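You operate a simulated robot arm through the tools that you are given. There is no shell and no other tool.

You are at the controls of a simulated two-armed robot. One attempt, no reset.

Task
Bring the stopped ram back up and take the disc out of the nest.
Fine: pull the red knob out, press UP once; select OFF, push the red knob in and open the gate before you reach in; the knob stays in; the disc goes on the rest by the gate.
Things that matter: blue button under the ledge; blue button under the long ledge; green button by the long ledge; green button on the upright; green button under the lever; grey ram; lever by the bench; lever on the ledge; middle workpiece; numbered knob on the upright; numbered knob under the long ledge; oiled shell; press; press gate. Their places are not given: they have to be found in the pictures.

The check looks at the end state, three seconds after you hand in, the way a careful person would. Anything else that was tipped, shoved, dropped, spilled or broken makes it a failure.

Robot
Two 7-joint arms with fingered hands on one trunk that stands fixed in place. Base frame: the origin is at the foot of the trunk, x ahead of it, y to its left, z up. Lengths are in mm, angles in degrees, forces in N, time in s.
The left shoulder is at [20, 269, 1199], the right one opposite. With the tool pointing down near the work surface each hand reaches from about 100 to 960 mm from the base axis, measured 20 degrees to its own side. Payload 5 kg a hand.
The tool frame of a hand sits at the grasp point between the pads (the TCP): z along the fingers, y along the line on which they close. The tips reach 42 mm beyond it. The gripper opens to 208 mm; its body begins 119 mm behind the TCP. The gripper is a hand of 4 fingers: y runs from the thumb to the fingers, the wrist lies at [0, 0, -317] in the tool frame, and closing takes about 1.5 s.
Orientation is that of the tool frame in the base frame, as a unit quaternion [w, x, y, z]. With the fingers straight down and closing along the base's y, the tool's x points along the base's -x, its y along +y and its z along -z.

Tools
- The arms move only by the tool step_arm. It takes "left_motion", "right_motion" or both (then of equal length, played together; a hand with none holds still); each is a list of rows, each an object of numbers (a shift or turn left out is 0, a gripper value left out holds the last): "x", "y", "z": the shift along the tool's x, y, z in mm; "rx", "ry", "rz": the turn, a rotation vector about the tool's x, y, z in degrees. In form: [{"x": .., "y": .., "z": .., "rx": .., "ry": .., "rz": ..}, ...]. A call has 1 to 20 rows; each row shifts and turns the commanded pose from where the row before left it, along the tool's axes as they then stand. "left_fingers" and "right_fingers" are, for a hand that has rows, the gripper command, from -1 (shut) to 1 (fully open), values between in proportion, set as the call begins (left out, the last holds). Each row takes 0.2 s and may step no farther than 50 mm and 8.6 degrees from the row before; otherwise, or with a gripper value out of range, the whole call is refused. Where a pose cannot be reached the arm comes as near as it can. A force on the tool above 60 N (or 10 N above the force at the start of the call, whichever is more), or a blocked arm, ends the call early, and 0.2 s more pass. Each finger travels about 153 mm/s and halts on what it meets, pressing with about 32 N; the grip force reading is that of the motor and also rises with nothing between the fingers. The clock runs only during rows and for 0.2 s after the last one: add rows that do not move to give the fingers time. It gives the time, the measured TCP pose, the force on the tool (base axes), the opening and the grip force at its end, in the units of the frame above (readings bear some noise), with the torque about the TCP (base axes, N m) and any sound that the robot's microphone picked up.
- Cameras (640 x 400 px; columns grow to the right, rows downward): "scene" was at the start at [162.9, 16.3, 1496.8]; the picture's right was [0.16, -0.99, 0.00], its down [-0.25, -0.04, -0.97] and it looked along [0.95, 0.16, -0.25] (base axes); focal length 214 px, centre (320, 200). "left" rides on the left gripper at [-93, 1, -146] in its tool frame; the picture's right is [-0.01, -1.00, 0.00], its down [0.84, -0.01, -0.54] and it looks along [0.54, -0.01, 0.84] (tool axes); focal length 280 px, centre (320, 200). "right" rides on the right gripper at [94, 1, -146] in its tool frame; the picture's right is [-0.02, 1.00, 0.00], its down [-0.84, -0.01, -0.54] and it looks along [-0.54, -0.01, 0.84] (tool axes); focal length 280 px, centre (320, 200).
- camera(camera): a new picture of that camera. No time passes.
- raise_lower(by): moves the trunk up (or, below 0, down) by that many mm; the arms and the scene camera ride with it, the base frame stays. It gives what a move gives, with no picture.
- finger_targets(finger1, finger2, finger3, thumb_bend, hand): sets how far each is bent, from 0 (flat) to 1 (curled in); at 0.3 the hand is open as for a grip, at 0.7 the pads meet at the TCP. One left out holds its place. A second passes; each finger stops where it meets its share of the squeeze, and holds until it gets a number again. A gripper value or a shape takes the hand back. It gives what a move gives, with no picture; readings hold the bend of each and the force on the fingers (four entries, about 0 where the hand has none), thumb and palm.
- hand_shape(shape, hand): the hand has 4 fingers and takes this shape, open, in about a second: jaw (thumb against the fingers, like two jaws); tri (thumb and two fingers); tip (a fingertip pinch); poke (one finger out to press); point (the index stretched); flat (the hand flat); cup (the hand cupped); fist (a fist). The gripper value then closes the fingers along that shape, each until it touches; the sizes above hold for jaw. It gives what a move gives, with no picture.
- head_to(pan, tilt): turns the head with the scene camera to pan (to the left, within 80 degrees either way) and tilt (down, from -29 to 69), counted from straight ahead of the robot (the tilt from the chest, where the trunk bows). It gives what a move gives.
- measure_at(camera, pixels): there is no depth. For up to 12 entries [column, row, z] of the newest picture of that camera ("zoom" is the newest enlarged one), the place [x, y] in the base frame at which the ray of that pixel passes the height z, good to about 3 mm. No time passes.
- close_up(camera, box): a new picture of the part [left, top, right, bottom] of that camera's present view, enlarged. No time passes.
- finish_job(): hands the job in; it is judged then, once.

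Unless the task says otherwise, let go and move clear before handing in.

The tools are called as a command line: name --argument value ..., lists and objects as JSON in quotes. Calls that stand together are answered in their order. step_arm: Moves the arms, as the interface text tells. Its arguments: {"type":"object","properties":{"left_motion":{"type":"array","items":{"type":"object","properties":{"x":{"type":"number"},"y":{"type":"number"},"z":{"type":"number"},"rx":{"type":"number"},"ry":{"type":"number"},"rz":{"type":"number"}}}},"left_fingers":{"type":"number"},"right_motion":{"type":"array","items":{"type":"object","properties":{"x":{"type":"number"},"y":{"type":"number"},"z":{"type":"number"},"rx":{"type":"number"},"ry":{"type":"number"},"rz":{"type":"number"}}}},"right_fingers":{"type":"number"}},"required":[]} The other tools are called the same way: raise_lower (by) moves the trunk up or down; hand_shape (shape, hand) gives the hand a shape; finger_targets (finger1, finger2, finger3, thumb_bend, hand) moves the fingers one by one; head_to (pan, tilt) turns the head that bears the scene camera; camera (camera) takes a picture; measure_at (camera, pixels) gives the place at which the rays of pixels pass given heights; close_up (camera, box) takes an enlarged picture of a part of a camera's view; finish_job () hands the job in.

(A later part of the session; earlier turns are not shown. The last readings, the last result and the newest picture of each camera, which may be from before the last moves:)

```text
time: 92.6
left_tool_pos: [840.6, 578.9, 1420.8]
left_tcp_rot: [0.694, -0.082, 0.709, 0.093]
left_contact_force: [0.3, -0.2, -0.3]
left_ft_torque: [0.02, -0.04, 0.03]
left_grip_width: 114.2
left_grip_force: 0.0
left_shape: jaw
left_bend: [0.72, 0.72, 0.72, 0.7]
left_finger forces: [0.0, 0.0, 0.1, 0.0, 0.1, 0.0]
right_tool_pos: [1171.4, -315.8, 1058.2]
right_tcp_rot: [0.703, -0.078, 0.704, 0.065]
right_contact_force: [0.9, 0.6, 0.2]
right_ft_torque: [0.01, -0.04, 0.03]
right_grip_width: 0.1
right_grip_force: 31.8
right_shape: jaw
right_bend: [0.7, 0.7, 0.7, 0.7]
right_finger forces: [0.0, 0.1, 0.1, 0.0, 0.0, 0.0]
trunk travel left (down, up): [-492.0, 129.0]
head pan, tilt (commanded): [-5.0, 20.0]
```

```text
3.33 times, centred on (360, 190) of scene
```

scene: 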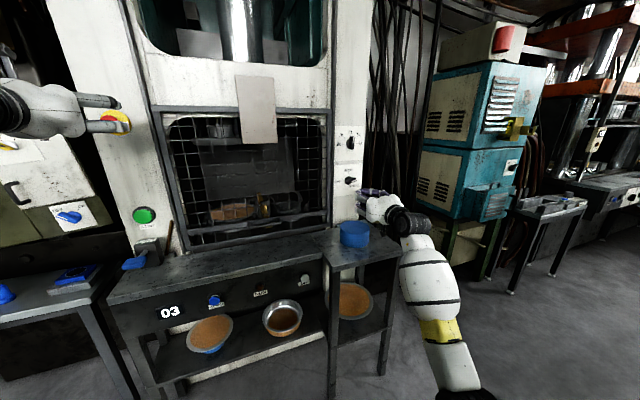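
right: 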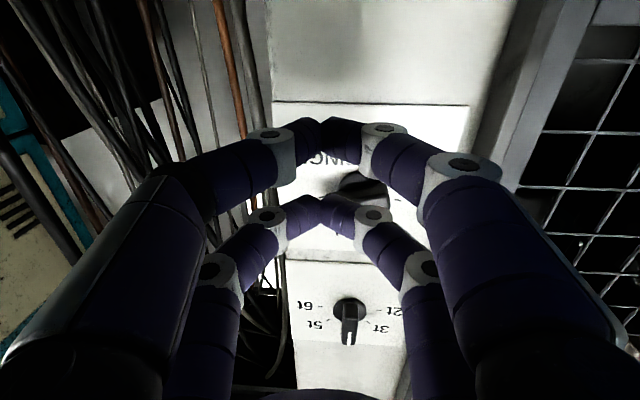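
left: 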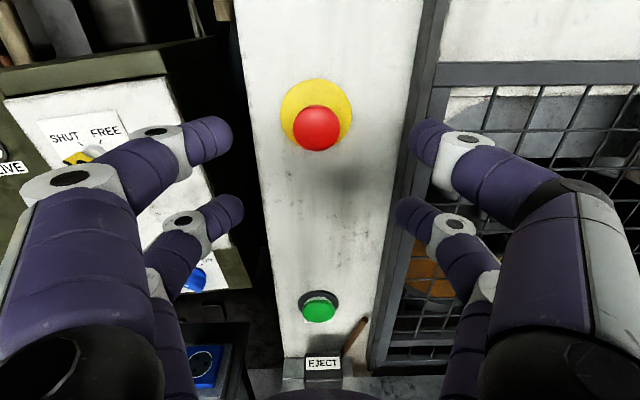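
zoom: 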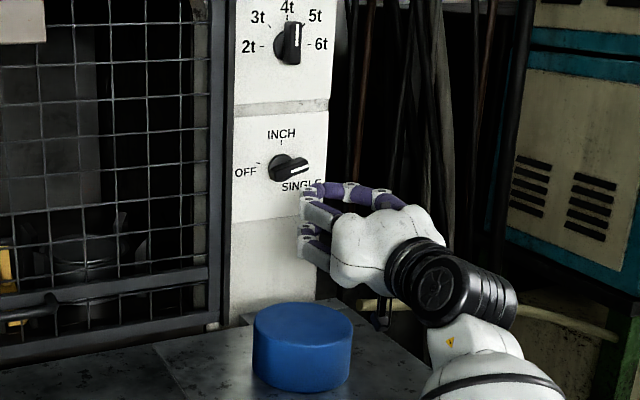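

The arm reached (1171,-316,1058) without complaint, tips about 50 mm short of the knob, with the knob body now at (362,190), left of and above the pushing tip. I'll shift 9 mm left and extend 45 mm more to come in under the wing.

step_arm --right_motion '[{"y": 9, "z": 15}, {"z": 15}, {"z": 15}, {}]'

camera --camera "right"

close_up --camera "scene" --box '[320, 140, 400, 220]'

```text
time: 93.6
left_tool_pos: [840.5, 579.5, 1422.2]
left_tcp_rot: [0.694, -0.082, 0.709, 0.092]
left_contact_force: [1.2, 0.0, -0.2]
left_ft_torque: [-0.02, -0.02, -0.02]
left_grip_width: 113.9
left_grip_force: 0.1
left_shape: jaw
left_bend: [0.72, 0.72, 0.72, 0.7]
left_finger forces: [0.0, 0.1, 0.0, 0.0, 0.0, 0.0]
right_tool_pos: [1213.1, -296.5, 1057.2]
right_tcp_rot: [0.703, -0.077, 0.703, 0.066]
right_contact_force: [0.6, 0.2, 0.2]
right_ft_torque: [0.01, -0.03, 0.01]
right_grip_width: 0.0
right_grip_force: 31.8
right_shape: jaw
right_bend: [0.7, 0.7, 0.7, 0.7]
right_finger forces: [0.0, 0.0, 0.0, 0.0, 0.0, 0.0]
trunk travel left (down, up): [-492.0, 129.0]
head pan, tilt (commanded): [-5.0, 20.0]
```

```text
taken
```

right: 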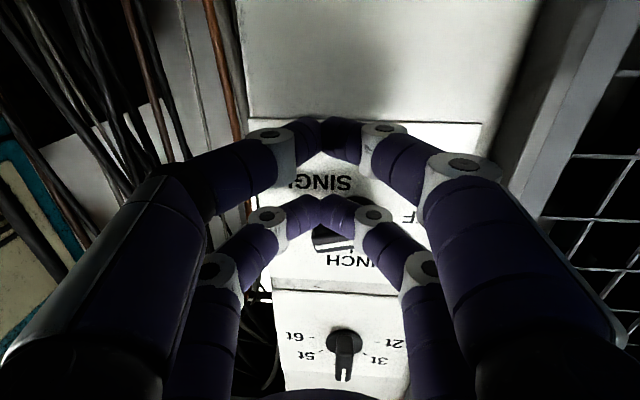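

```text
5.00 times, centred on (360, 180) of scene
```

zoom: 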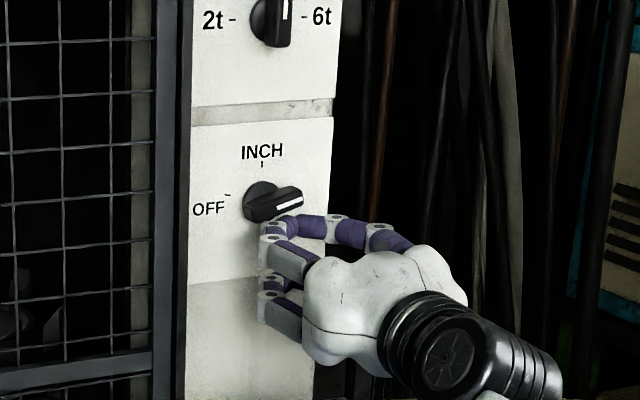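

The upper finger pair is now just under the wing's right half (scene zoom (285,222) against the wing at (290,205)). I'll go 14 mm deeper to overlap the wing, then push up in small steps.

step_arm --right_motion '[{"z": 7}, {"z": 7}, {}]'

camera --camera "right"

close_up --camera "scene" --box '[330, 150, 380, 200]'

```text
time: 94.4
left_tool_pos: [839.8, 578.9, 1422.3]
left_tcp_rot: [0.695, -0.083, 0.709, 0.093]
left_contact_force: [-0.1, 0.4, -0.6]
left_ft_torque: [0.01, 0.0, -0.02]
left_grip_width: 114.2
left_grip_force: 0.1
left_shape: jaw
left_bend: [0.72, 0.72, 0.72, 0.7]
left_finger forces: [0.0, 0.1, 0.1, 0.0, 0.1, 0.0]
right_tool_pos: [1226.2, -294.5, 1057.3]
right_tcp_rot: [0.703, -0.077, 0.704, 0.065]
right_contact_force: [-14.6, -3.4, -10.4]
right_ft_torque: [-0.29, 0.06, 0.31]
right_grip_width: 0.0
right_grip_force: 32.0
right_shape: jaw
right_bend: [0.7, 0.7, 0.7, 0.7]
right_finger forces: [0.0, 7.8, 0.0, 0.0, 0.1, 0.1]
trunk travel left (down, up): [-492.0, 129.0]
head pan, tilt (commanded): [-5.0, 20.0]
```

```text
taken
```

right: 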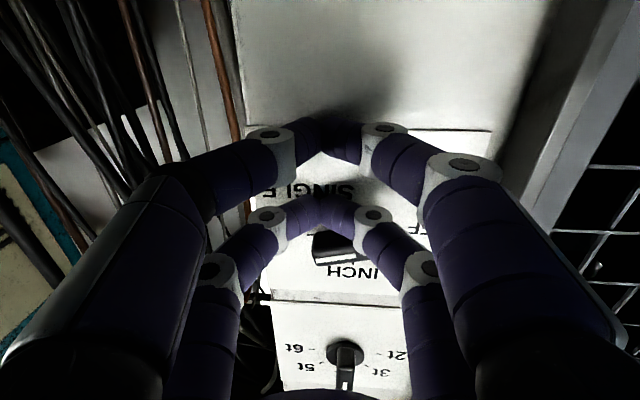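

```text
8.00 times, centred on (355, 175) of scene
```

zoom: 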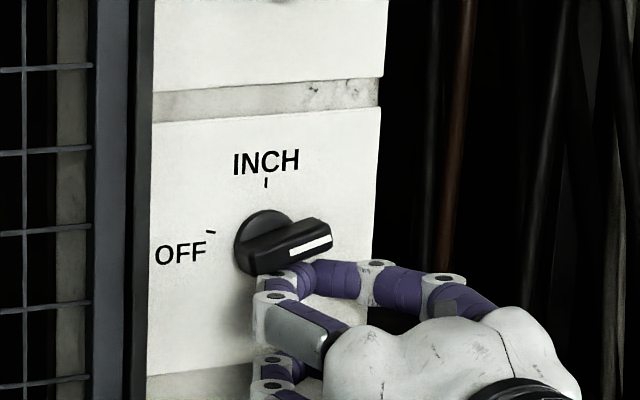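

A reaction of about 15 N back and 10 N down shows the pair is touching the knob from below. I'll ease back 3 mm and push up along an arc round the pivot in small steps.

step_arm --right_motion '[{"z": -3, "x": -4}, {"x": -5}, {"x": -5}, {"x": -4}, {}]'

close_up --camera "scene" --box '[330, 150, 380, 200]'

camera --camera "right"

```text
time: 95.4
left_tool_pos: [839.2, 580.6, 1422.6]
left_tcp_rot: [0.694, -0.082, 0.709, 0.094]
left_contact_force: [-1.7, 0.8, 0.9]
left_ft_torque: [-0.02, 0.11, -0.15]
left_grip_width: 114.2
left_grip_force: 0.0
left_shape: jaw
left_bend: [0.72, 0.72, 0.72, 0.7]
left_finger forces: [0.0, 0.0, 0.0, 0.0, 0.1, 0.0]
right_tool_pos: [1224.9, -292.3, 1057.4]
right_tcp_rot: [0.695, -0.079, 0.711, 0.066]
right_contact_force: [-4.5, -6.1, -14.2]
right_ft_torque: [-0.29, -0.16, 0.18]
right_grip_width: 0.1
right_grip_force: 31.8
right_shape: jaw
right_bend: [0.7, 0.7, 0.7, 0.7]
right_finger forces: [0.0, 15.4, 0.0, 0.0, 0.1, 0.0]
trunk travel left (down, up): [-492.0, 129.0]
head pan, tilt (commanded): [-5.0, 20.0]
stopped in row 4 (right hand): the force on the tool passed its limit at 63 N (the readings are from after the stop); the commanded pose is now the measured one
```

```text
8.00 times, centred on (355, 175) of scene
```

zoom: 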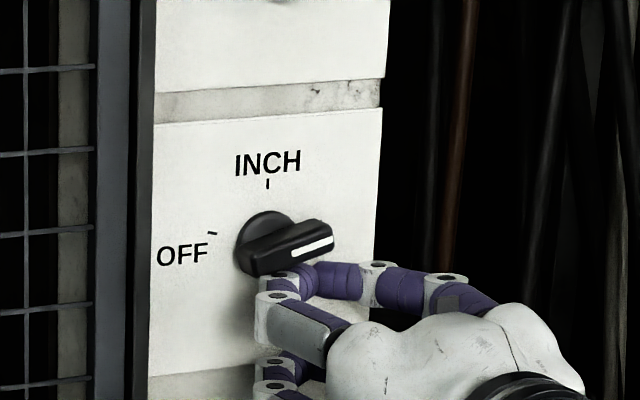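

```text
taken
```

right: 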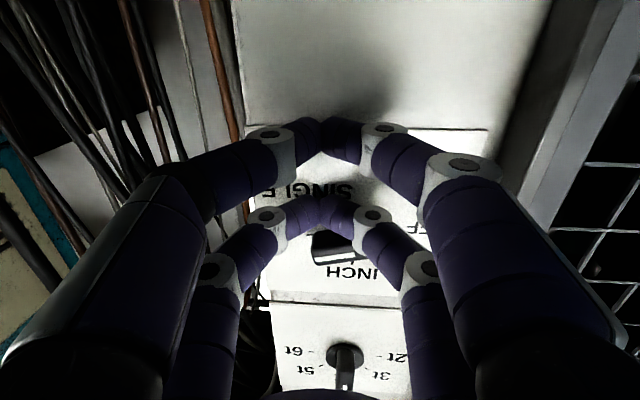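

Pushing up reached 63 N without turning the knob, because the contact is close to the pivot. The wing is a symmetric bar about ±30 mm long, so twisting it with the two finger pairs on its ends will work better; I'll back off 100 mm, open the fingers and get a clean fix on the knob first.

step_arm --right_motion '[{"x": 6, "z": -5}, {"z": -35}, {"z": -35}, {"z": -35}, {"ry": -1}, {}, {}]'

step_arm --right_motion '[{}, {}, {}, {}, {}]' --right_fingers 0.2

camera --camera "right"

close_up --camera "right" --box '[240, 120, 420, 320]'

close_up --camera "scene" --box '[330, 150, 380, 200]'

```text
time: 97.0
left_tool_pos: [840.5, 579.4, 1421.0]
left_tcp_rot: [0.694, -0.083, 0.709, 0.094]
left_contact_force: [0.1, -0.7, 0.1]
left_ft_torque: [0.01, -0.01, 0.01]
left_grip_width: 114.1
left_grip_force: 0.1
left_shape: jaw
left_bend: [0.72, 0.72, 0.72, 0.7]
left_finger forces: [0.0, 0.0, 0.1, 0.1, 0.0, 0.0]
right_tool_pos: [1117.4, -314.1, 1058.1]
right_tcp_rot: [0.704, -0.079, 0.703, 0.066]
right_contact_force: [-1.1, 0.1, -0.1]
right_ft_torque: [0.0, 0.06, -0.03]
right_grip_width: 0.0
right_grip_force: 32.2
right_shape: jaw
right_bend: [0.7, 0.7, 0.7, 0.7]
right_finger forces: [0.0, 0.0, 0.0, 0.0, 0.0, 0.1]
trunk travel left (down, up): [-492.0, 129.0]
head pan, tilt (commanded): [-5.0, 20.0]
```

```text
time: 98.2
left_tool_pos: [841.1, 579.8, 1421.6]
left_tcp_rot: [0.694, -0.082, 0.709, 0.093]
left_contact_force: [0.6, 1.1, 0.4]
left_ft_torque: [0.01, 0.02, 0.01]
left_grip_width: 114.0
left_grip_force: 0.1
left_shape: jaw
left_bend: [0.72, 0.72, 0.72, 0.7]
left_finger forces: [0.0, 0.1, 0.1, 0.0, 0.1, 0.0]
right_tool_pos: [1117.8, -315.2, 1056.9]
right_tcp_rot: [0.704, -0.079, 0.703, 0.066]
right_contact_force: [0.1, -0.2, -0.4]
right_ft_torque: [-0.02, 0.01, 0.02]
right_grip_width: 124.1
right_grip_force: 0.0
right_shape: jaw
right_bend: [0.32, 0.32, 0.32, 0.7]
right_finger forces: [0.0, 0.0, 0.0, 0.0, 0.0, 0.0]
trunk travel left (down, up): [-492.0, 129.0]
head pan, tilt (commanded): [-5.0, 20.0]
```

```text
taken
```

right: 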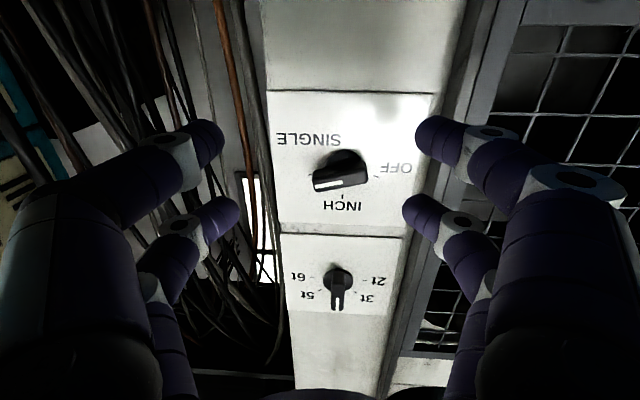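

```text
2.00 times, centred on (330, 220) of right
```

zoom: 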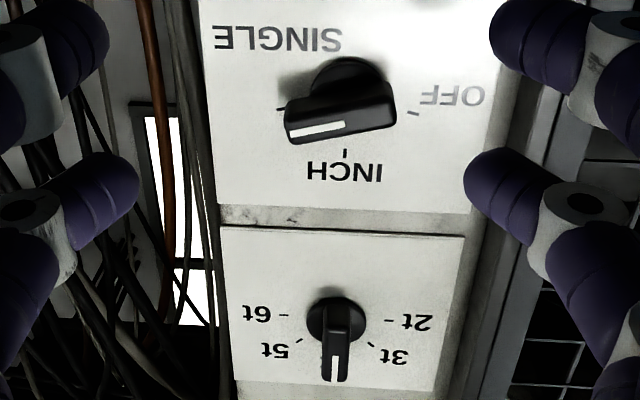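

```text
8.00 times, centred on (355, 175) of scene
```

zoom: 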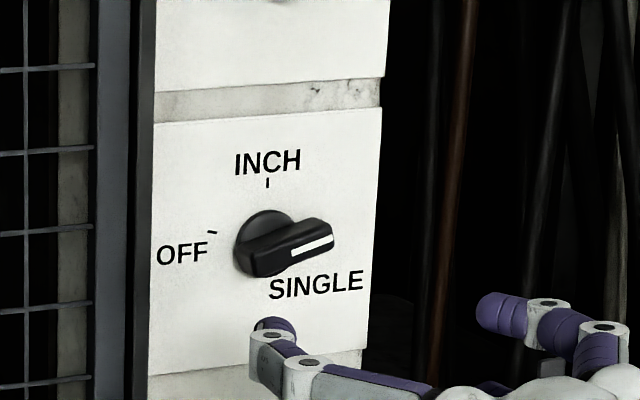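

Now the geometry is clean: the wing is a bar about ±31 mm long and 15 mm thick, its front centre at about (1240,-265,1111). I'll line the hand up on its axis at a stand-off and roll it 76° so the two finger pairs lie along the bar.

step_arm --right_motion '[{"x": -27, "y": 11.3, "z": 10}, {"x": -27, "y": 11.3, "z": 10}, {"rz": 8.5}, {"rz": 8.5}, {"rz": 8.5}, {"rz": 8.5}, {"rz": 8.5}, {"rz": 8.5}, {"rz": 8.5}, {"rz": 8.5}, {"rz": 8}, {}]' --right_fingers -0.4

camera --camera "right"

close_up --camera "scene" --box '[320, 140, 400, 220]'

```text
time: 100.8
left_tool_pos: [840.6, 580.3, 1421.1]
left_tcp_rot: [0.694, -0.082, 0.709, 0.093]
left_contact_force: [-0.5, 0.0, -0.4]
left_ft_torque: [0.02, -0.01, 0.02]
left_grip_width: 114.2
left_grip_force: 0.1
left_shape: jaw
left_bend: [0.72, 0.72, 0.72, 0.7]
left_finger forces: [0.1, 0.1, 0.1, 0.0, 0.0, 0.0]
right_tool_pos: [1133.1, -287.6, 1112.1]
right_tcp_rot: [0.514, 0.37, 0.602, 0.486]
right_contact_force: [0.5, 0.5, -0.1]
right_ft_torque: [-0.01, 0.01, -0.02]
right_grip_width: 62.8
right_grip_force: 0.0
right_shape: jaw
right_bend: [0.73, 0.73, 0.73, 0.7]
right_finger forces: [0.1, 0.1, 0.0, 0.0, 0.1, 0.0]
trunk travel left (down, up): [-492.0, 129.0]
head pan, tilt (commanded): [-5.0, 20.0]
```

```text
taken
```

right: 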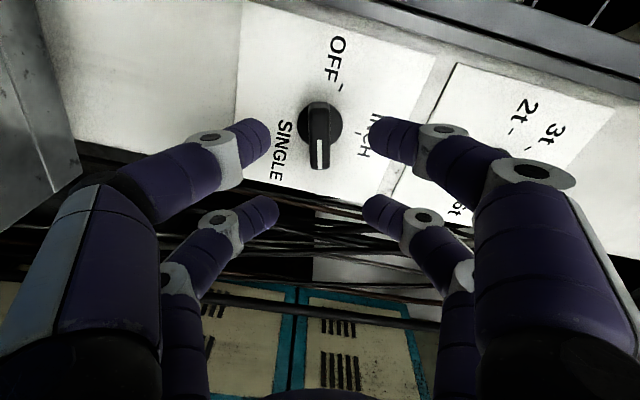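

```text
5.00 times, centred on (360, 180) of scene
```

zoom: 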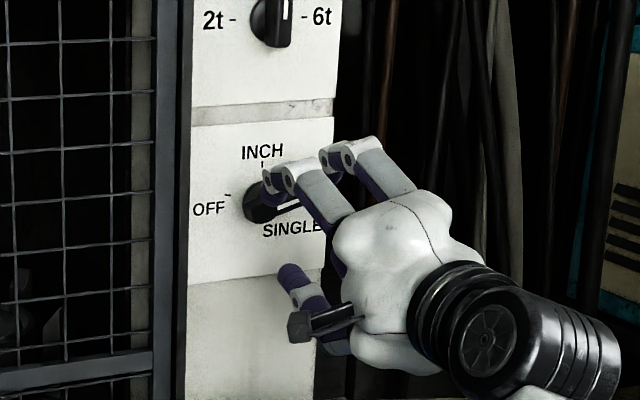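

The roll worked and the knob's bar now stands vertically in the right view at (320,138), centred between the two finger pairs. I'll advance 60 mm along the axis and re-check before the last bit.

step_arm --right_motion '[{"z": 20}, {"z": 20}, {"z": 20}, {}]'

camera --camera "right"

```text
time: 101.8
left_tool_pos: [841.4, 580.0, 1421.4]
left_tcp_rot: [0.694, -0.081, 0.709, 0.092]
left_contact_force: [0.2, 0.2, 0.7]
left_ft_torque: [0.0, 0.01, 0.0]
left_grip_width: 114.3
left_grip_force: 0.0
left_shape: jaw
left_bend: [0.72, 0.72, 0.72, 0.7]
left_finger forces: [0.1, 0.0, 0.0, 0.0, 0.0, 0.0]
right_tool_pos: [1191.9, -276.1, 1111.2]
right_tcp_rot: [0.514, 0.371, 0.602, 0.486]
right_contact_force: [0.1, 0.6, -0.2]
right_ft_torque: [-0.01, -0.06, 0.0]
right_grip_width: 62.4
right_grip_force: 0.1
right_shape: jaw
right_bend: [0.73, 0.73, 0.73, 0.7]
right_finger forces: [0.1, 0.1, 0.1, 0.0, 0.0, 0.2]
trunk travel left (down, up): [-492.0, 129.0]
head pan, tilt (commanded): [-5.0, 20.0]
```

```text
taken
```

right: 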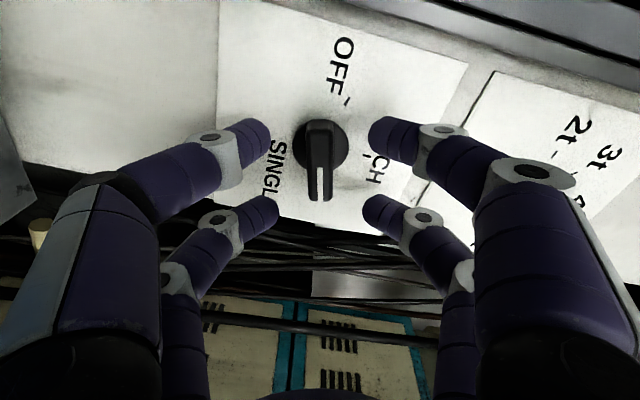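

The bar lies nicely between the finger pairs at (320,160). I'll advance another 24 mm so the tips overlap it, then close.

step_arm --right_motion '[{"z": 12}, {"z": 12}, {}]'

camera --camera "right"

step_arm --right_motion '[{}, {}, {}, {}, {}]' --right_fingers -1

camera --camera "right"

close_up --camera "scene" --box '[330, 150, 380, 200]'

```text
time: 102.6
left_tool_pos: [841.1, 579.5, 1420.7]
left_tcp_rot: [0.694, -0.082, 0.709, 0.093]
left_contact_force: [0.0, -0.2, -0.5]
left_ft_torque: [-0.01, -0.04, 0.01]
left_grip_width: 114.3
left_grip_force: 0.0
left_shape: jaw
left_bend: [0.72, 0.72, 0.72, 0.7]
left_finger forces: [0.1, 0.0, 0.0, 0.0, 0.0, 0.0]
right_tool_pos: [1214.2, -270.9, 1111.0]
right_tcp_rot: [0.514, 0.371, 0.602, 0.486]
right_contact_force: [0.1, -0.4, -1.0]
right_ft_torque: [-0.01, 0.03, 0.03]
right_grip_width: 62.5
right_grip_force: 0.1
right_shape: jaw
right_bend: [0.73, 0.73, 0.73, 0.7]
right_finger forces: [0.0, 0.1, 0.0, 0.0, 0.0, 0.0]
trunk travel left (down, up): [-492.0, 129.0]
head pan, tilt (commanded): [-5.0, 20.0]
```

```text
taken
```

right: 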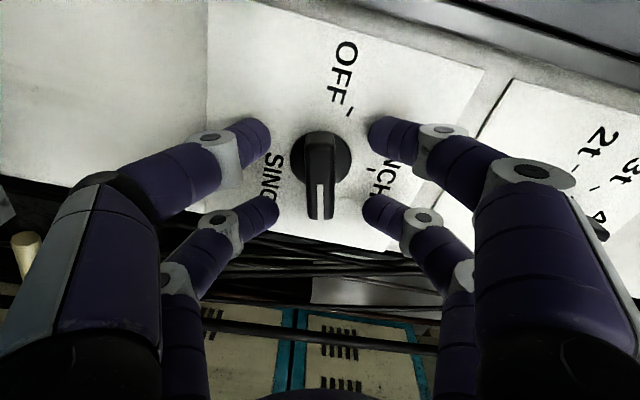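

```text
time: 103.8
left_tool_pos: [842.3, 580.6, 1422.0]
left_tcp_rot: [0.694, -0.081, 0.709, 0.092]
left_contact_force: [-0.2, 0.3, 0.9]
left_ft_torque: [0.01, -0.02, 0.04]
left_grip_width: 114.3
left_grip_force: 0.2
left_shape: jaw
left_bend: [0.72, 0.72, 0.72, 0.7]
left_finger forces: [0.0, 0.0, 0.0, 0.0, 0.1, 0.0]
right_tool_pos: [1214.8, -270.5, 1110.5]
right_tcp_rot: [0.514, 0.37, 0.602, 0.487]
right_contact_force: [8.9, 1.1, 1.3]
right_ft_torque: [-0.01, -0.09, 0.07]
right_grip_width: 13.3
right_grip_force: 31.7
right_shape: jaw
right_bend: [0.71, 0.71, 0.71, 0.7]
right_finger forces: [28.6, 28.5, 27.5, 0.1, 28.6, 0.0]
trunk travel left (down, up): [-492.0, 129.0]
head pan, tilt (commanded): [-5.0, 20.0]
```

```text
taken
```

right: 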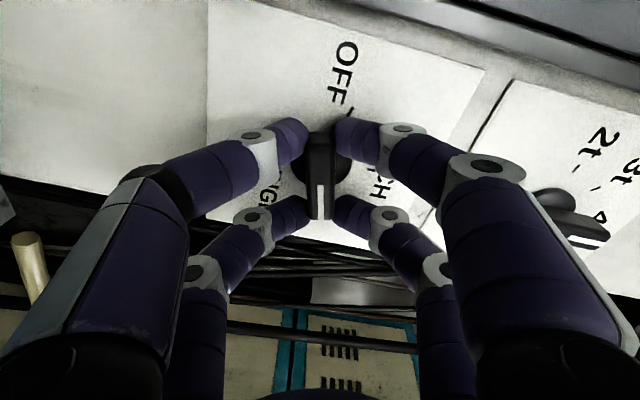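

```text
8.00 times, centred on (355, 175) of scene
```

zoom: 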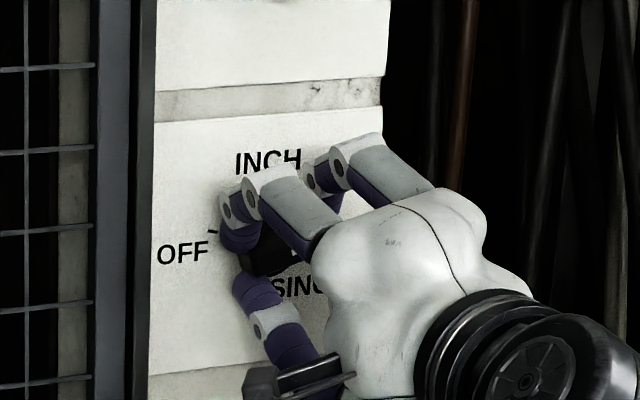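

The grip is solid: all four digits at about 28 N on a 13 mm bar. I'll turn the hand 76° counter-clockwise (as seen from the front), taking the pointer from SINGLE to INCH first.

step_arm --right_motion '[{"rz": -7}, {"rz": -7}, {"rz": -7}, {"rz": -7}, {"rz": -7}, {"rz": -7}, {"rz": -7}, {"rz": -7}, {"rz": -7}, {"rz": -7}, {"rz": -6}, {}]'

camera --camera "right"

close_up --camera "scene" --box '[330, 150, 380, 200]'

```text
time: 106.4
left_tool_pos: [838.7, 581.9, 1421.9]
left_tcp_rot: [0.695, -0.082, 0.709, 0.092]
left_contact_force: [0.4, -0.9, -0.5]
left_ft_torque: [0.02, 0.02, 0.02]
left_grip_width: 114.0
left_grip_force: 0.0
left_shape: jaw
left_bend: [0.72, 0.72, 0.72, 0.7]
left_finger forces: [0.0, 0.0, 0.1, 0.0, 0.0, 0.1]
right_tool_pos: [1212.2, -268.1, 1114.0]
right_tcp_rot: [0.705, -0.081, 0.702, 0.067]
right_contact_force: [17.5, 15.3, 25.9]
right_ft_torque: [0.58, -2.06, 0.62]
right_grip_width: 12.0
right_grip_force: 31.5
right_shape: jaw
right_bend: [0.71, 0.72, 0.71, 0.7]
right_finger forces: [25.9, 36.8, 28.8, 0.1, 23.5, 0.0]
trunk travel left (down, up): [-492.0, 129.0]
head pan, tilt (commanded): [-5.0, 20.0]
```

```text
taken
```

right: 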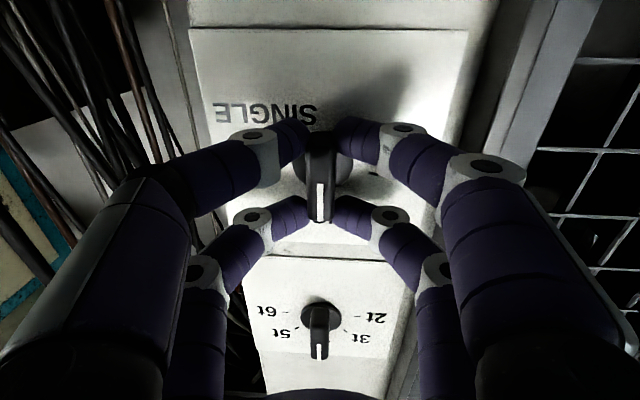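

```text
8.00 times, centred on (355, 175) of scene
```

zoom: 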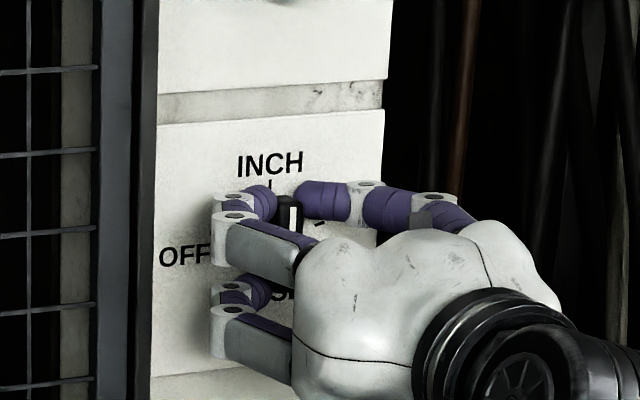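

The pointer now stands at INCH and the grip held, with some side strain (about 26 N up, 15 N left) from a slight misalignment. I'll ease the hand 3 mm up and 2 mm left, then turn another 76° towards OFF.

step_arm --right_motion '[{"x": -3, "y": 2, "z": 1}, {"rz": -7}, {"rz": -7}, {"rz": -7}, {"rz": -7}, {"rz": -7}, {"rz": -7}, {}]'

camera --camera "right"

```text
time: 108.2
left_tool_pos: [838.2, 581.5, 1421.4]
left_tcp_rot: [0.695, -0.083, 0.708, 0.093]
left_contact_force: [0.3, -0.2, -0.1]
left_ft_torque: [0.01, 0.01, -0.02]
left_grip_width: 114.1
left_grip_force: 0.1
left_shape: jaw
left_bend: [0.72, 0.72, 0.72, 0.7]
left_finger forces: [0.0, 0.0, 0.0, 0.0, 0.1, 0.1]
right_tool_pos: [1211.8, -265.9, 1114.7]
right_tcp_rot: [0.68, -0.327, 0.628, -0.191]
right_contact_force: [-11.1, 22.5, 2.7]
right_ft_torque: [0.52, -1.45, 2.32]
right_grip_width: 12.8
right_grip_force: 31.9
right_shape: jaw
right_bend: [0.65, 0.73, 0.72, 0.7]
right_finger forces: [29.0, 44.0, 34.1, 0.0, 22.2, 0.0]
trunk travel left (down, up): [-492.0, 129.0]
head pan, tilt (commanded): [-5.0, 20.0]
```

```text
taken
```

right: 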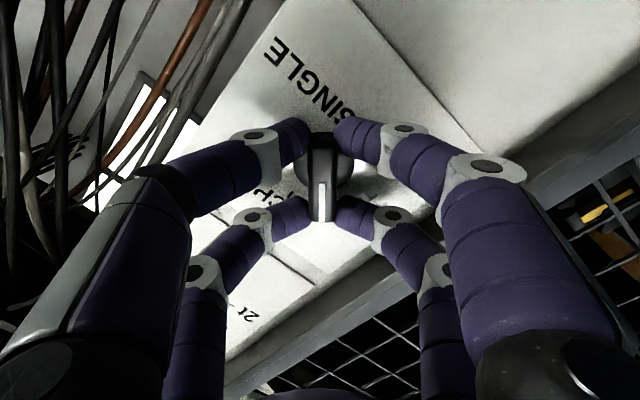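

The pointer has gone past INCH to about 133° and the knob still follows, with 22 N sideways. I'll relieve that with a 3 mm shift left and turn the remaining 34° to OFF.

step_arm --right_motion '[{"x": -2, "y": 2.1, "z": -0.5}, {"rz": -7}, {"rz": -7}, {"rz": -7}, {"rz": -7}, {"rz": -6}, {}]'

camera --camera "right"

close_up --camera "scene" --box '[330, 150, 380, 200]'

```text
time: 109.8
left_tool_pos: [839.4, 581.3, 1420.6]
left_tcp_rot: [0.694, -0.083, 0.709, 0.093]
left_contact_force: [-0.3, -0.1, -0.2]
left_ft_torque: [-0.01, 0.0, 0.0]
left_grip_width: 114.1
left_grip_force: 0.0
left_shape: jaw
left_bend: [0.72, 0.72, 0.72, 0.7]
left_finger forces: [0.1, 0.0, 0.1, 0.0, 0.1, 0.0]
right_tool_pos: [1212.7, -262.8, 1113.9]
right_tcp_rot: [0.595, -0.496, 0.504, -0.381]
right_contact_force: [-19.9, 22.7, -7.9]
right_ft_torque: [0.56, -0.06, 2.91]
right_grip_width: 12.5
right_grip_force: 32.2
right_shape: jaw
right_bend: [0.65, 0.73, 0.73, 0.7]
right_finger forces: [31.5, 43.0, 38.3, 0.0, 21.4, 0.0]
trunk travel left (down, up): [-492.0, 129.0]
head pan, tilt (commanded): [-5.0, 20.0]
```

```text
taken
```

right: 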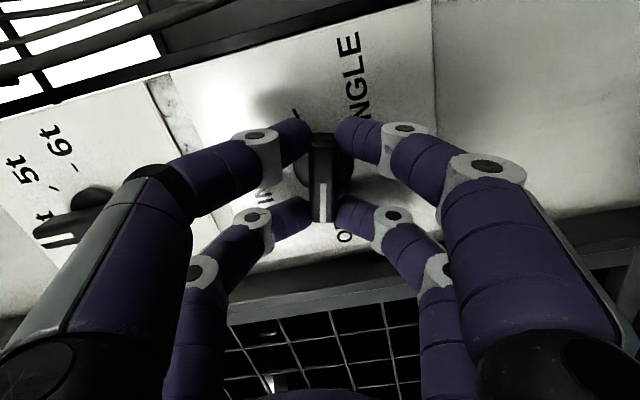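

```text
8.00 times, centred on (355, 175) of scene
```

zoom: 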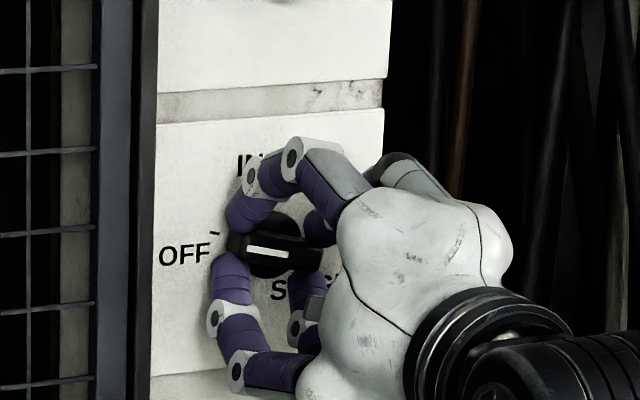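

The white pointer end now lies at OFF (scene zoom (265,252), angle about 167°). I'll open the fingers, back straight off and check the knob.

step_arm --right_motion '[{}, {}, {}, {}, {"z": -10}, {"z": -30}, {"z": -35}, {"z": -35}, {}]' --right_fingers -0.35

camera --camera "right"

close_up --camera "scene" --box '[330, 130, 380, 200]'

```text
time: 111.8
left_tool_pos: [840.3, 580.0, 1421.6]
left_tcp_rot: [0.694, -0.083, 0.709, 0.093]
left_contact_force: [-0.9, 0.1, -0.2]
left_ft_torque: [0.0, -0.02, -0.06]
left_grip_width: 114.4
left_grip_force: 0.0
left_shape: jaw
left_bend: [0.72, 0.72, 0.72, 0.7]
left_finger forces: [0.1, 0.0, 0.0, 0.0, 0.0, 0.1]
right_tool_pos: [1103.9, -288.8, 1115.1]
right_tcp_rot: [0.596, -0.495, 0.505, -0.381]
right_contact_force: [-0.3, 0.3, 0.1]
right_ft_torque: [-0.01, 0.04, 0.0]
right_grip_width: 67.2
right_grip_force: 0.0
right_shape: jaw
right_bend: [0.74, 0.74, 0.74, 0.7]
right_finger forces: [0.1, 0.0, 0.0, 0.0, 0.0, 0.0]
trunk travel left (down, up): [-492.0, 129.0]
head pan, tilt (commanded): [-5.0, 20.0]
```

```text
taken
```

right: 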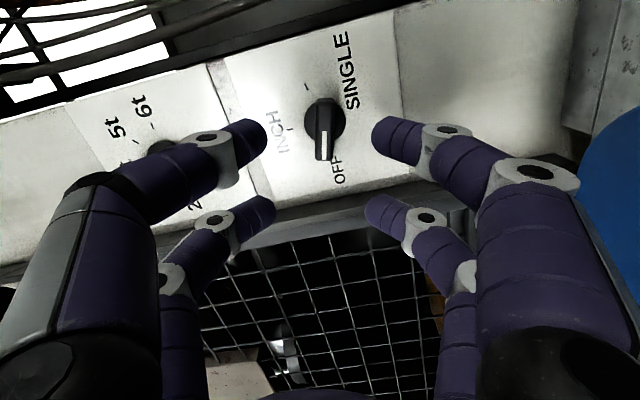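

```text
5.71 times, centred on (355, 165) of scene
```

zoom: 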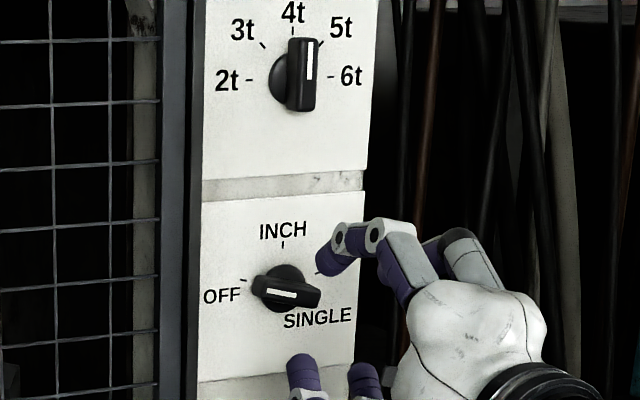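

The mode knob reads OFF and the tonnage knob is still at 4t. Now the red knob: I'll close the left fingers into a pusher and lower that hand 49 mm so its upper finger pair lines up with the dome at z≈1403.

step_arm --left_motion '[{"x": 25}, {"x": 24}, {}, {}, {}, {}, {}, {}]' --left_fingers -1

camera --camera "left"

head_to --pan 20 --tilt 5

camera --camera "scene"

```text
time: 113.6
left_tool_pos: [840.5, 581.0, 1371.1]
left_tcp_rot: [0.694, -0.082, 0.709, 0.093]
left_contact_force: [-0.4, -0.3, 0.3]
left_ft_torque: [0.02, 0.0, -0.01]
left_grip_width: 0.2
left_grip_force: 31.6
left_shape: jaw
left_bend: [0.7, 0.7, 0.7, 0.7]
left_finger forces: [0.0, 0.1, 0.0, 0.0, 0.0, 0.0]
right_tool_pos: [1104.7, -290.0, 1114.7]
right_tcp_rot: [0.596, -0.495, 0.505, -0.381]
right_contact_force: [-0.6, 0.7, -0.1]
right_ft_torque: [-0.01, -0.02, 0.02]
right_grip_width: 67.2
right_grip_force: 0.0
right_shape: jaw
right_bend: [0.74, 0.74, 0.74, 0.7]
right_finger forces: [0.0, 0.0, 0.0, 0.0, 0.0, 0.0]
trunk travel left (down, up): [-492.0, 129.0]
head pan, tilt (commanded): [-5.0, 20.0]
```

```text
taken
```

left: 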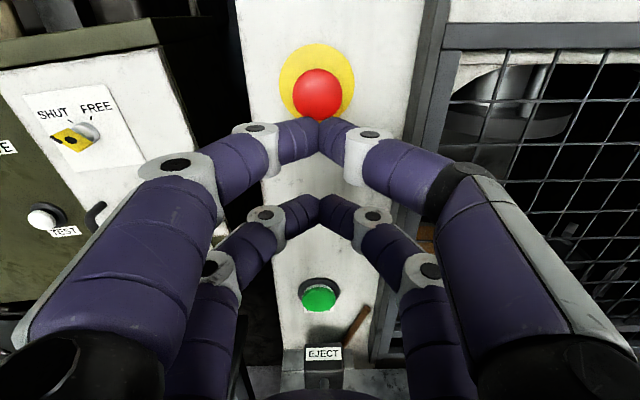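

```text
time: 114.5
left_tool_pos: [839.9, 581.0, 1371.8]
left_tcp_rot: [0.694, -0.082, 0.709, 0.093]
left_contact_force: [0.7, -0.3, 0.3]
left_ft_torque: [-0.02, 0.01, 0.0]
left_grip_width: 0.0
left_grip_force: 31.6
left_shape: jaw
left_bend: [0.7, 0.7, 0.7, 0.7]
left_finger forces: [0.0, 0.0, 0.1, 0.1, 0.0, 0.0]
right_tool_pos: [1104.9, -289.1, 1114.6]
right_tcp_rot: [0.595, -0.494, 0.505, -0.382]
right_contact_force: [0.6, -0.1, 0.5]
right_ft_torque: [0.01, 0.03, -0.01]
right_grip_width: 67.1
right_grip_force: 0.1
right_shape: jaw
right_bend: [0.74, 0.74, 0.74, 0.7]
right_finger forces: [0.0, 0.0, 0.1, 0.0, 0.1, 0.1]
trunk travel left (down, up): [-492.0, 129.0]
head pan, tilt (commanded): [20.0, 5.0]
```

```text
taken
```

scene: 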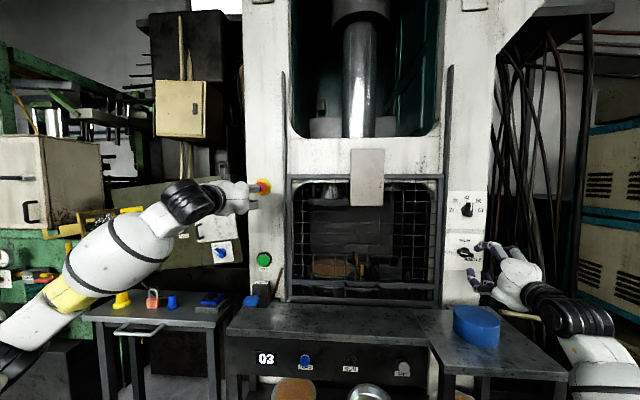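

The dome (318,94) lies straight ahead of the upper finger pair's tip (320,122). I'll advance 60 mm, then push in small steps.

step_arm --left_motion '[{"z": 20, "x": -1}, {"z": 20, "x": -1}, {"z": 20}, {}]'

camera --camera "left"

step_arm --left_motion '[{"z": 5}, {"z": 5}, {"z": 5}, {"z": 4}]'

camera --camera "left"

```text
time: 115.5
left_tool_pos: [897.5, 594.9, 1372.2]
left_tcp_rot: [0.694, -0.082, 0.709, 0.093]
left_contact_force: [0.0, 0.4, -0.7]
left_ft_torque: [-0.02, 0.01, -0.05]
left_grip_width: 0.0
left_grip_force: 32.4
left_shape: jaw
left_bend: [0.7, 0.7, 0.7, 0.7]
left_finger forces: [0.0, 0.1, 0.0, 0.1, 0.0, 0.1]
right_tool_pos: [1103.5, -289.7, 1116.1]
right_tcp_rot: [0.596, -0.495, 0.505, -0.381]
right_contact_force: [-0.2, 0.7, 0.2]
right_ft_torque: [-0.01, 0.0, 0.0]
right_grip_width: 67.3
right_grip_force: 0.0
right_shape: jaw
right_bend: [0.74, 0.74, 0.74, 0.7]
right_finger forces: [0.0, 0.0, 0.0, 0.1, 0.0, 0.0]
trunk travel left (down, up): [-492.0, 129.0]
head pan, tilt (commanded): [20.0, 5.0]
```

```text
taken
```

left: 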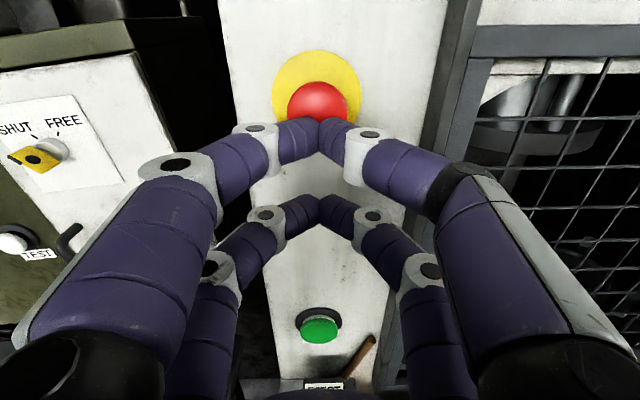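

```text
time: 116.5
left_tool_pos: [916.0, 600.3, 1374.0]
left_tcp_rot: [0.694, -0.083, 0.709, 0.094]
left_contact_force: [-0.3, 0.0, -0.8]
left_ft_torque: [-0.01, 0.01, -0.01]
left_grip_width: 0.0
left_grip_force: 32.3
left_shape: jaw
left_bend: [0.7, 0.7, 0.7, 0.7]
left_finger forces: [0.0, 0.0, 0.2, 0.1, 0.1, 0.0]
right_tool_pos: [1103.8, -289.7, 1113.7]
right_tcp_rot: [0.596, -0.495, 0.505, -0.38]
right_contact_force: [0.9, -0.6, -0.4]
right_ft_torque: [0.03, 0.03, -0.02]
right_grip_width: 67.3
right_grip_force: 0.0
right_shape: jaw
right_bend: [0.74, 0.74, 0.74, 0.7]
right_finger forces: [0.0, 0.1, 0.0, 0.0, 0.1, 0.0]
trunk travel left (down, up): [-492.0, 129.0]
head pan, tilt (commanded): [20.0, 5.0]
```

```text
taken
```

left: 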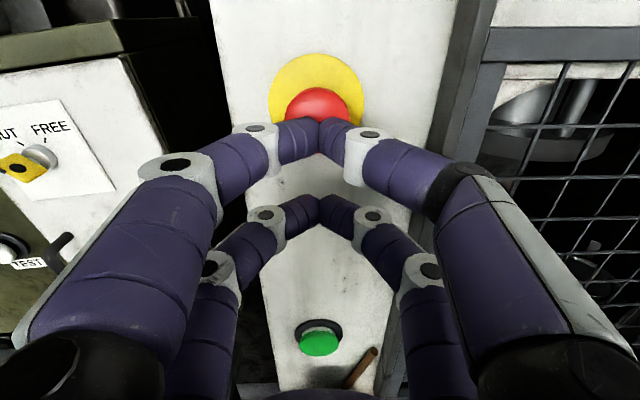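

The dome is just ahead and centred on the tip. I'll push on in 5 mm steps, watching for contact and the stop.

step_arm --left_motion '[{"z": 5}, {"z": 5}, {"z": 5}, {"z": 5}]'

camera --camera "left"

```text
time: 117.5
left_tool_pos: [934.1, 605.0, 1373.5]
left_tcp_rot: [0.695, -0.082, 0.709, 0.092]
left_contact_force: [-0.3, -0.3, 0.4]
left_ft_torque: [0.0, 0.03, -0.01]
left_grip_width: 0.0
left_grip_force: 31.5
left_shape: jaw
left_bend: [0.7, 0.7, 0.7, 0.7]
left_finger forces: [0.0, 0.0, 0.1, 0.0, 0.0, 0.0]
right_tool_pos: [1104.2, -289.4, 1113.8]
right_tcp_rot: [0.595, -0.495, 0.505, -0.381]
right_contact_force: [0.7, -0.7, 0.8]
right_ft_torque: [0.0, 0.02, 0.01]
right_grip_width: 67.3
right_grip_force: 0.0
right_shape: jaw
right_bend: [0.74, 0.74, 0.74, 0.7]
right_finger forces: [0.1, 0.1, 0.1, 0.0, 0.1, 0.1]
trunk travel left (down, up): [-492.0, 129.0]
head pan, tilt (commanded): [20.0, 5.0]
```

```text
taken
```

left: 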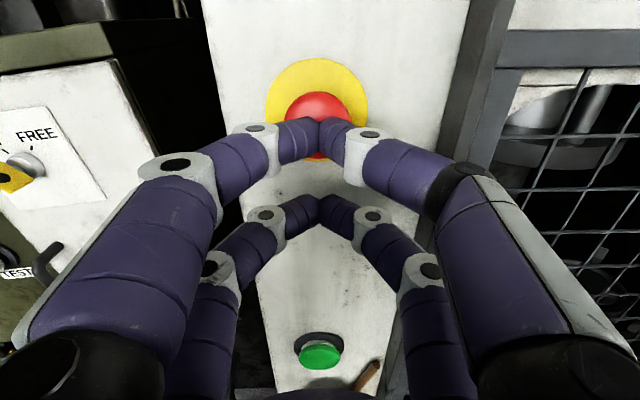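

No contact yet at s≈1056. I'll continue in 5 mm steps.

step_arm --left_motion '[{"z": 5}, {"z": 5}, {"z": 5}, {"z": 5}]'

camera --camera "left"

```text
time: 118.3
left_tool_pos: [942.7, 606.4, 1377.3]
left_tcp_rot: [0.697, -0.082, 0.707, 0.093]
left_contact_force: [-52.7, -7.4, -13.6]
left_ft_torque: [0.12, -1.31, 0.25]
left_grip_width: 0.0
left_grip_force: 32.1
left_shape: jaw
left_bend: [0.7, 0.7, 0.7, 0.69]
left_finger forces: [0.0, 0.0, 0.0, 0.0, 0.0, 0.0]
right_tool_pos: [1100.6, -287.5, 1117.8]
right_tcp_rot: [0.597, -0.495, 0.504, -0.38]
right_contact_force: [-0.1, 0.5, 0.1]
right_ft_torque: [0.01, -0.07, -0.05]
right_grip_width: 67.2
right_grip_force: 0.1
right_shape: jaw
right_bend: [0.74, 0.74, 0.74, 0.7]
right_finger forces: [0.0, 0.1, 0.1, 0.0, 0.0, 0.0]
trunk travel left (down, up): [-492.0, 129.0]
head pan, tilt (commanded): [20.0, 5.0]
stopped in row 4 (left hand): the force on the tool passed its limit at 65 N (the readings are from after the stop); the commanded pose is now the measured one
```

```text
taken
```

left: 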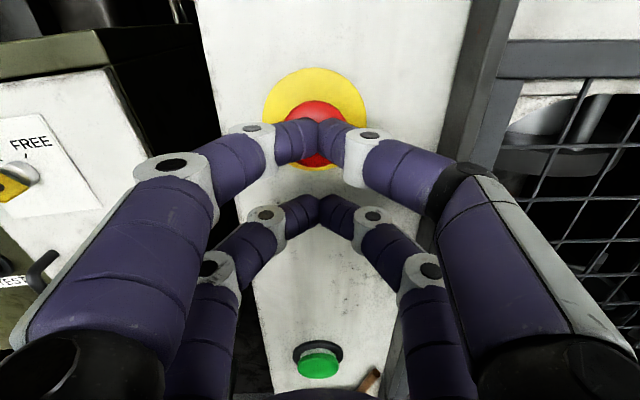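

The push stopped at 65 N against the knob, after a short travel. I'll back off and look to judge whether the dome has gone fully in.

step_arm --left_motion '[{"z": -20}, {"z": -40}, {"z": -40}, {"x": -15}, {"x": -15}, {}]'

close_up --camera "left" --box '[240, 40, 400, 180]'

close_up --camera "scene" --box '[220, 150, 310, 220]'

camera --camera "left"

```text
time: 119.7
left_tool_pos: [850.9, 580.8, 1405.5]
left_tcp_rot: [0.695, -0.08, 0.709, 0.092]
left_contact_force: [1.1, -0.1, -1.6]
left_ft_torque: [-0.01, -0.06, -0.02]
left_grip_width: 0.1
left_grip_force: 32.2
left_shape: jaw
left_bend: [0.7, 0.7, 0.7, 0.69]
left_finger forces: [0.0, 0.1, 0.0, 0.1, 0.0, 0.0]
right_tool_pos: [1103.7, -289.5, 1115.1]
right_tcp_rot: [0.596, -0.496, 0.505, -0.38]
right_contact_force: [0.4, 0.2, 0.0]
right_ft_torque: [0.02, -0.02, 0.0]
right_grip_width: 67.4
right_grip_force: 0.0
right_shape: jaw
right_bend: [0.74, 0.74, 0.74, 0.7]
right_finger forces: [0.0, 0.1, 0.1, 0.1, 0.0, 0.0]
trunk travel left (down, up): [-492.0, 129.0]
head pan, tilt (commanded): [20.0, 5.0]
```

```text
2.86 times, centred on (320, 110) of left
```

zoom: 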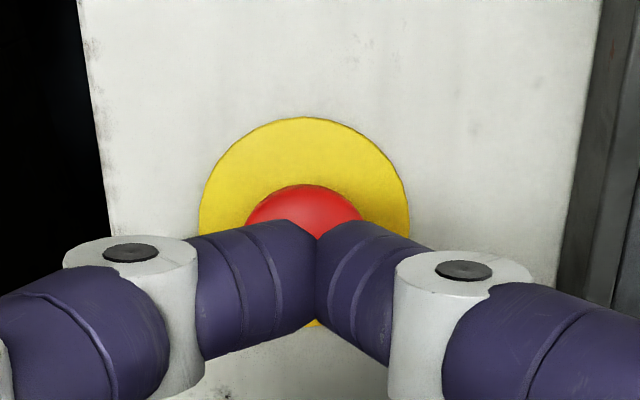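

```text
5.71 times, centred on (265, 185) of scene
```

zoom: 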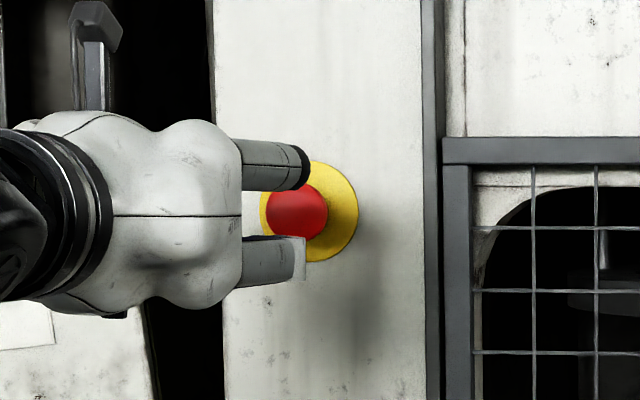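

```text
taken
```

left: 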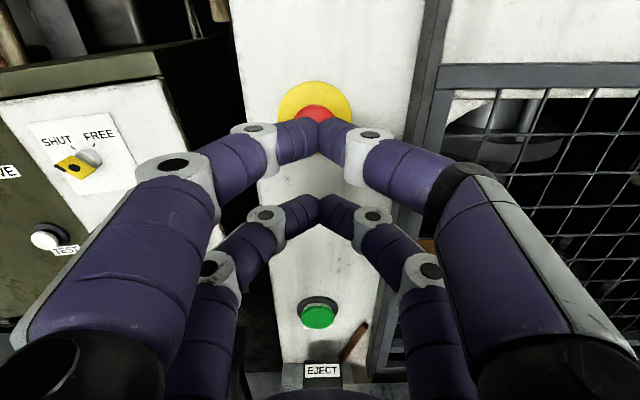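

In the scene zoom the dome's offset from its plate (13 px of 102) matches the original pushed-in picture (7 of 53). To be sure I'll open the left fingers for an unobstructed look.

step_arm --left_motion '[{}, {}, {}, {}, {}, {}]' --left_fingers 1

camera --camera "left"

close_up --camera "left" --box '[260, 60, 370, 150]'

```text
time: 121.1
left_tool_pos: [852.0, 581.6, 1405.3]
left_tcp_rot: [0.696, -0.08, 0.708, 0.091]
left_contact_force: [1.2, 0.6, 0.0]
left_ft_torque: [0.0, -0.01, 0.0]
left_grip_width: 208.1
left_grip_force: 0.2
left_shape: jaw
left_bend: [0.3, 0.3, 0.3, 0.3]
left_finger forces: [0.0, 0.0, 0.1, 0.1, 0.1, 0.1]
right_tool_pos: [1103.5, -290.1, 1115.2]
right_tcp_rot: [0.596, -0.495, 0.505, -0.381]
right_contact_force: [0.4, 0.1, -0.4]
right_ft_torque: [-0.01, 0.01, -0.03]
right_grip_width: 67.4
right_grip_force: 0.1
right_shape: jaw
right_bend: [0.74, 0.74, 0.74, 0.7]
right_finger forces: [0.0, 0.1, 0.1, 0.1, 0.0, 0.1]
trunk travel left (down, up): [-492.0, 129.0]
head pan, tilt (commanded): [20.0, 5.0]
```

```text
taken
```

left: 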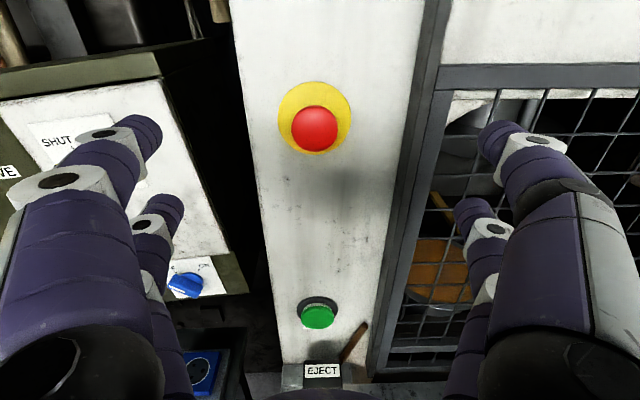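

```text
4.44 times, centred on (315, 105) of left
```

zoom: 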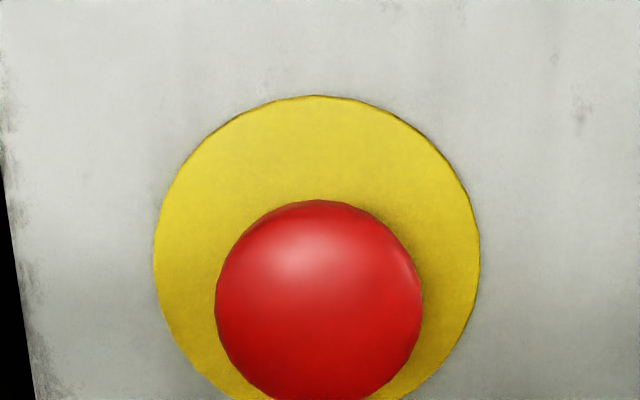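

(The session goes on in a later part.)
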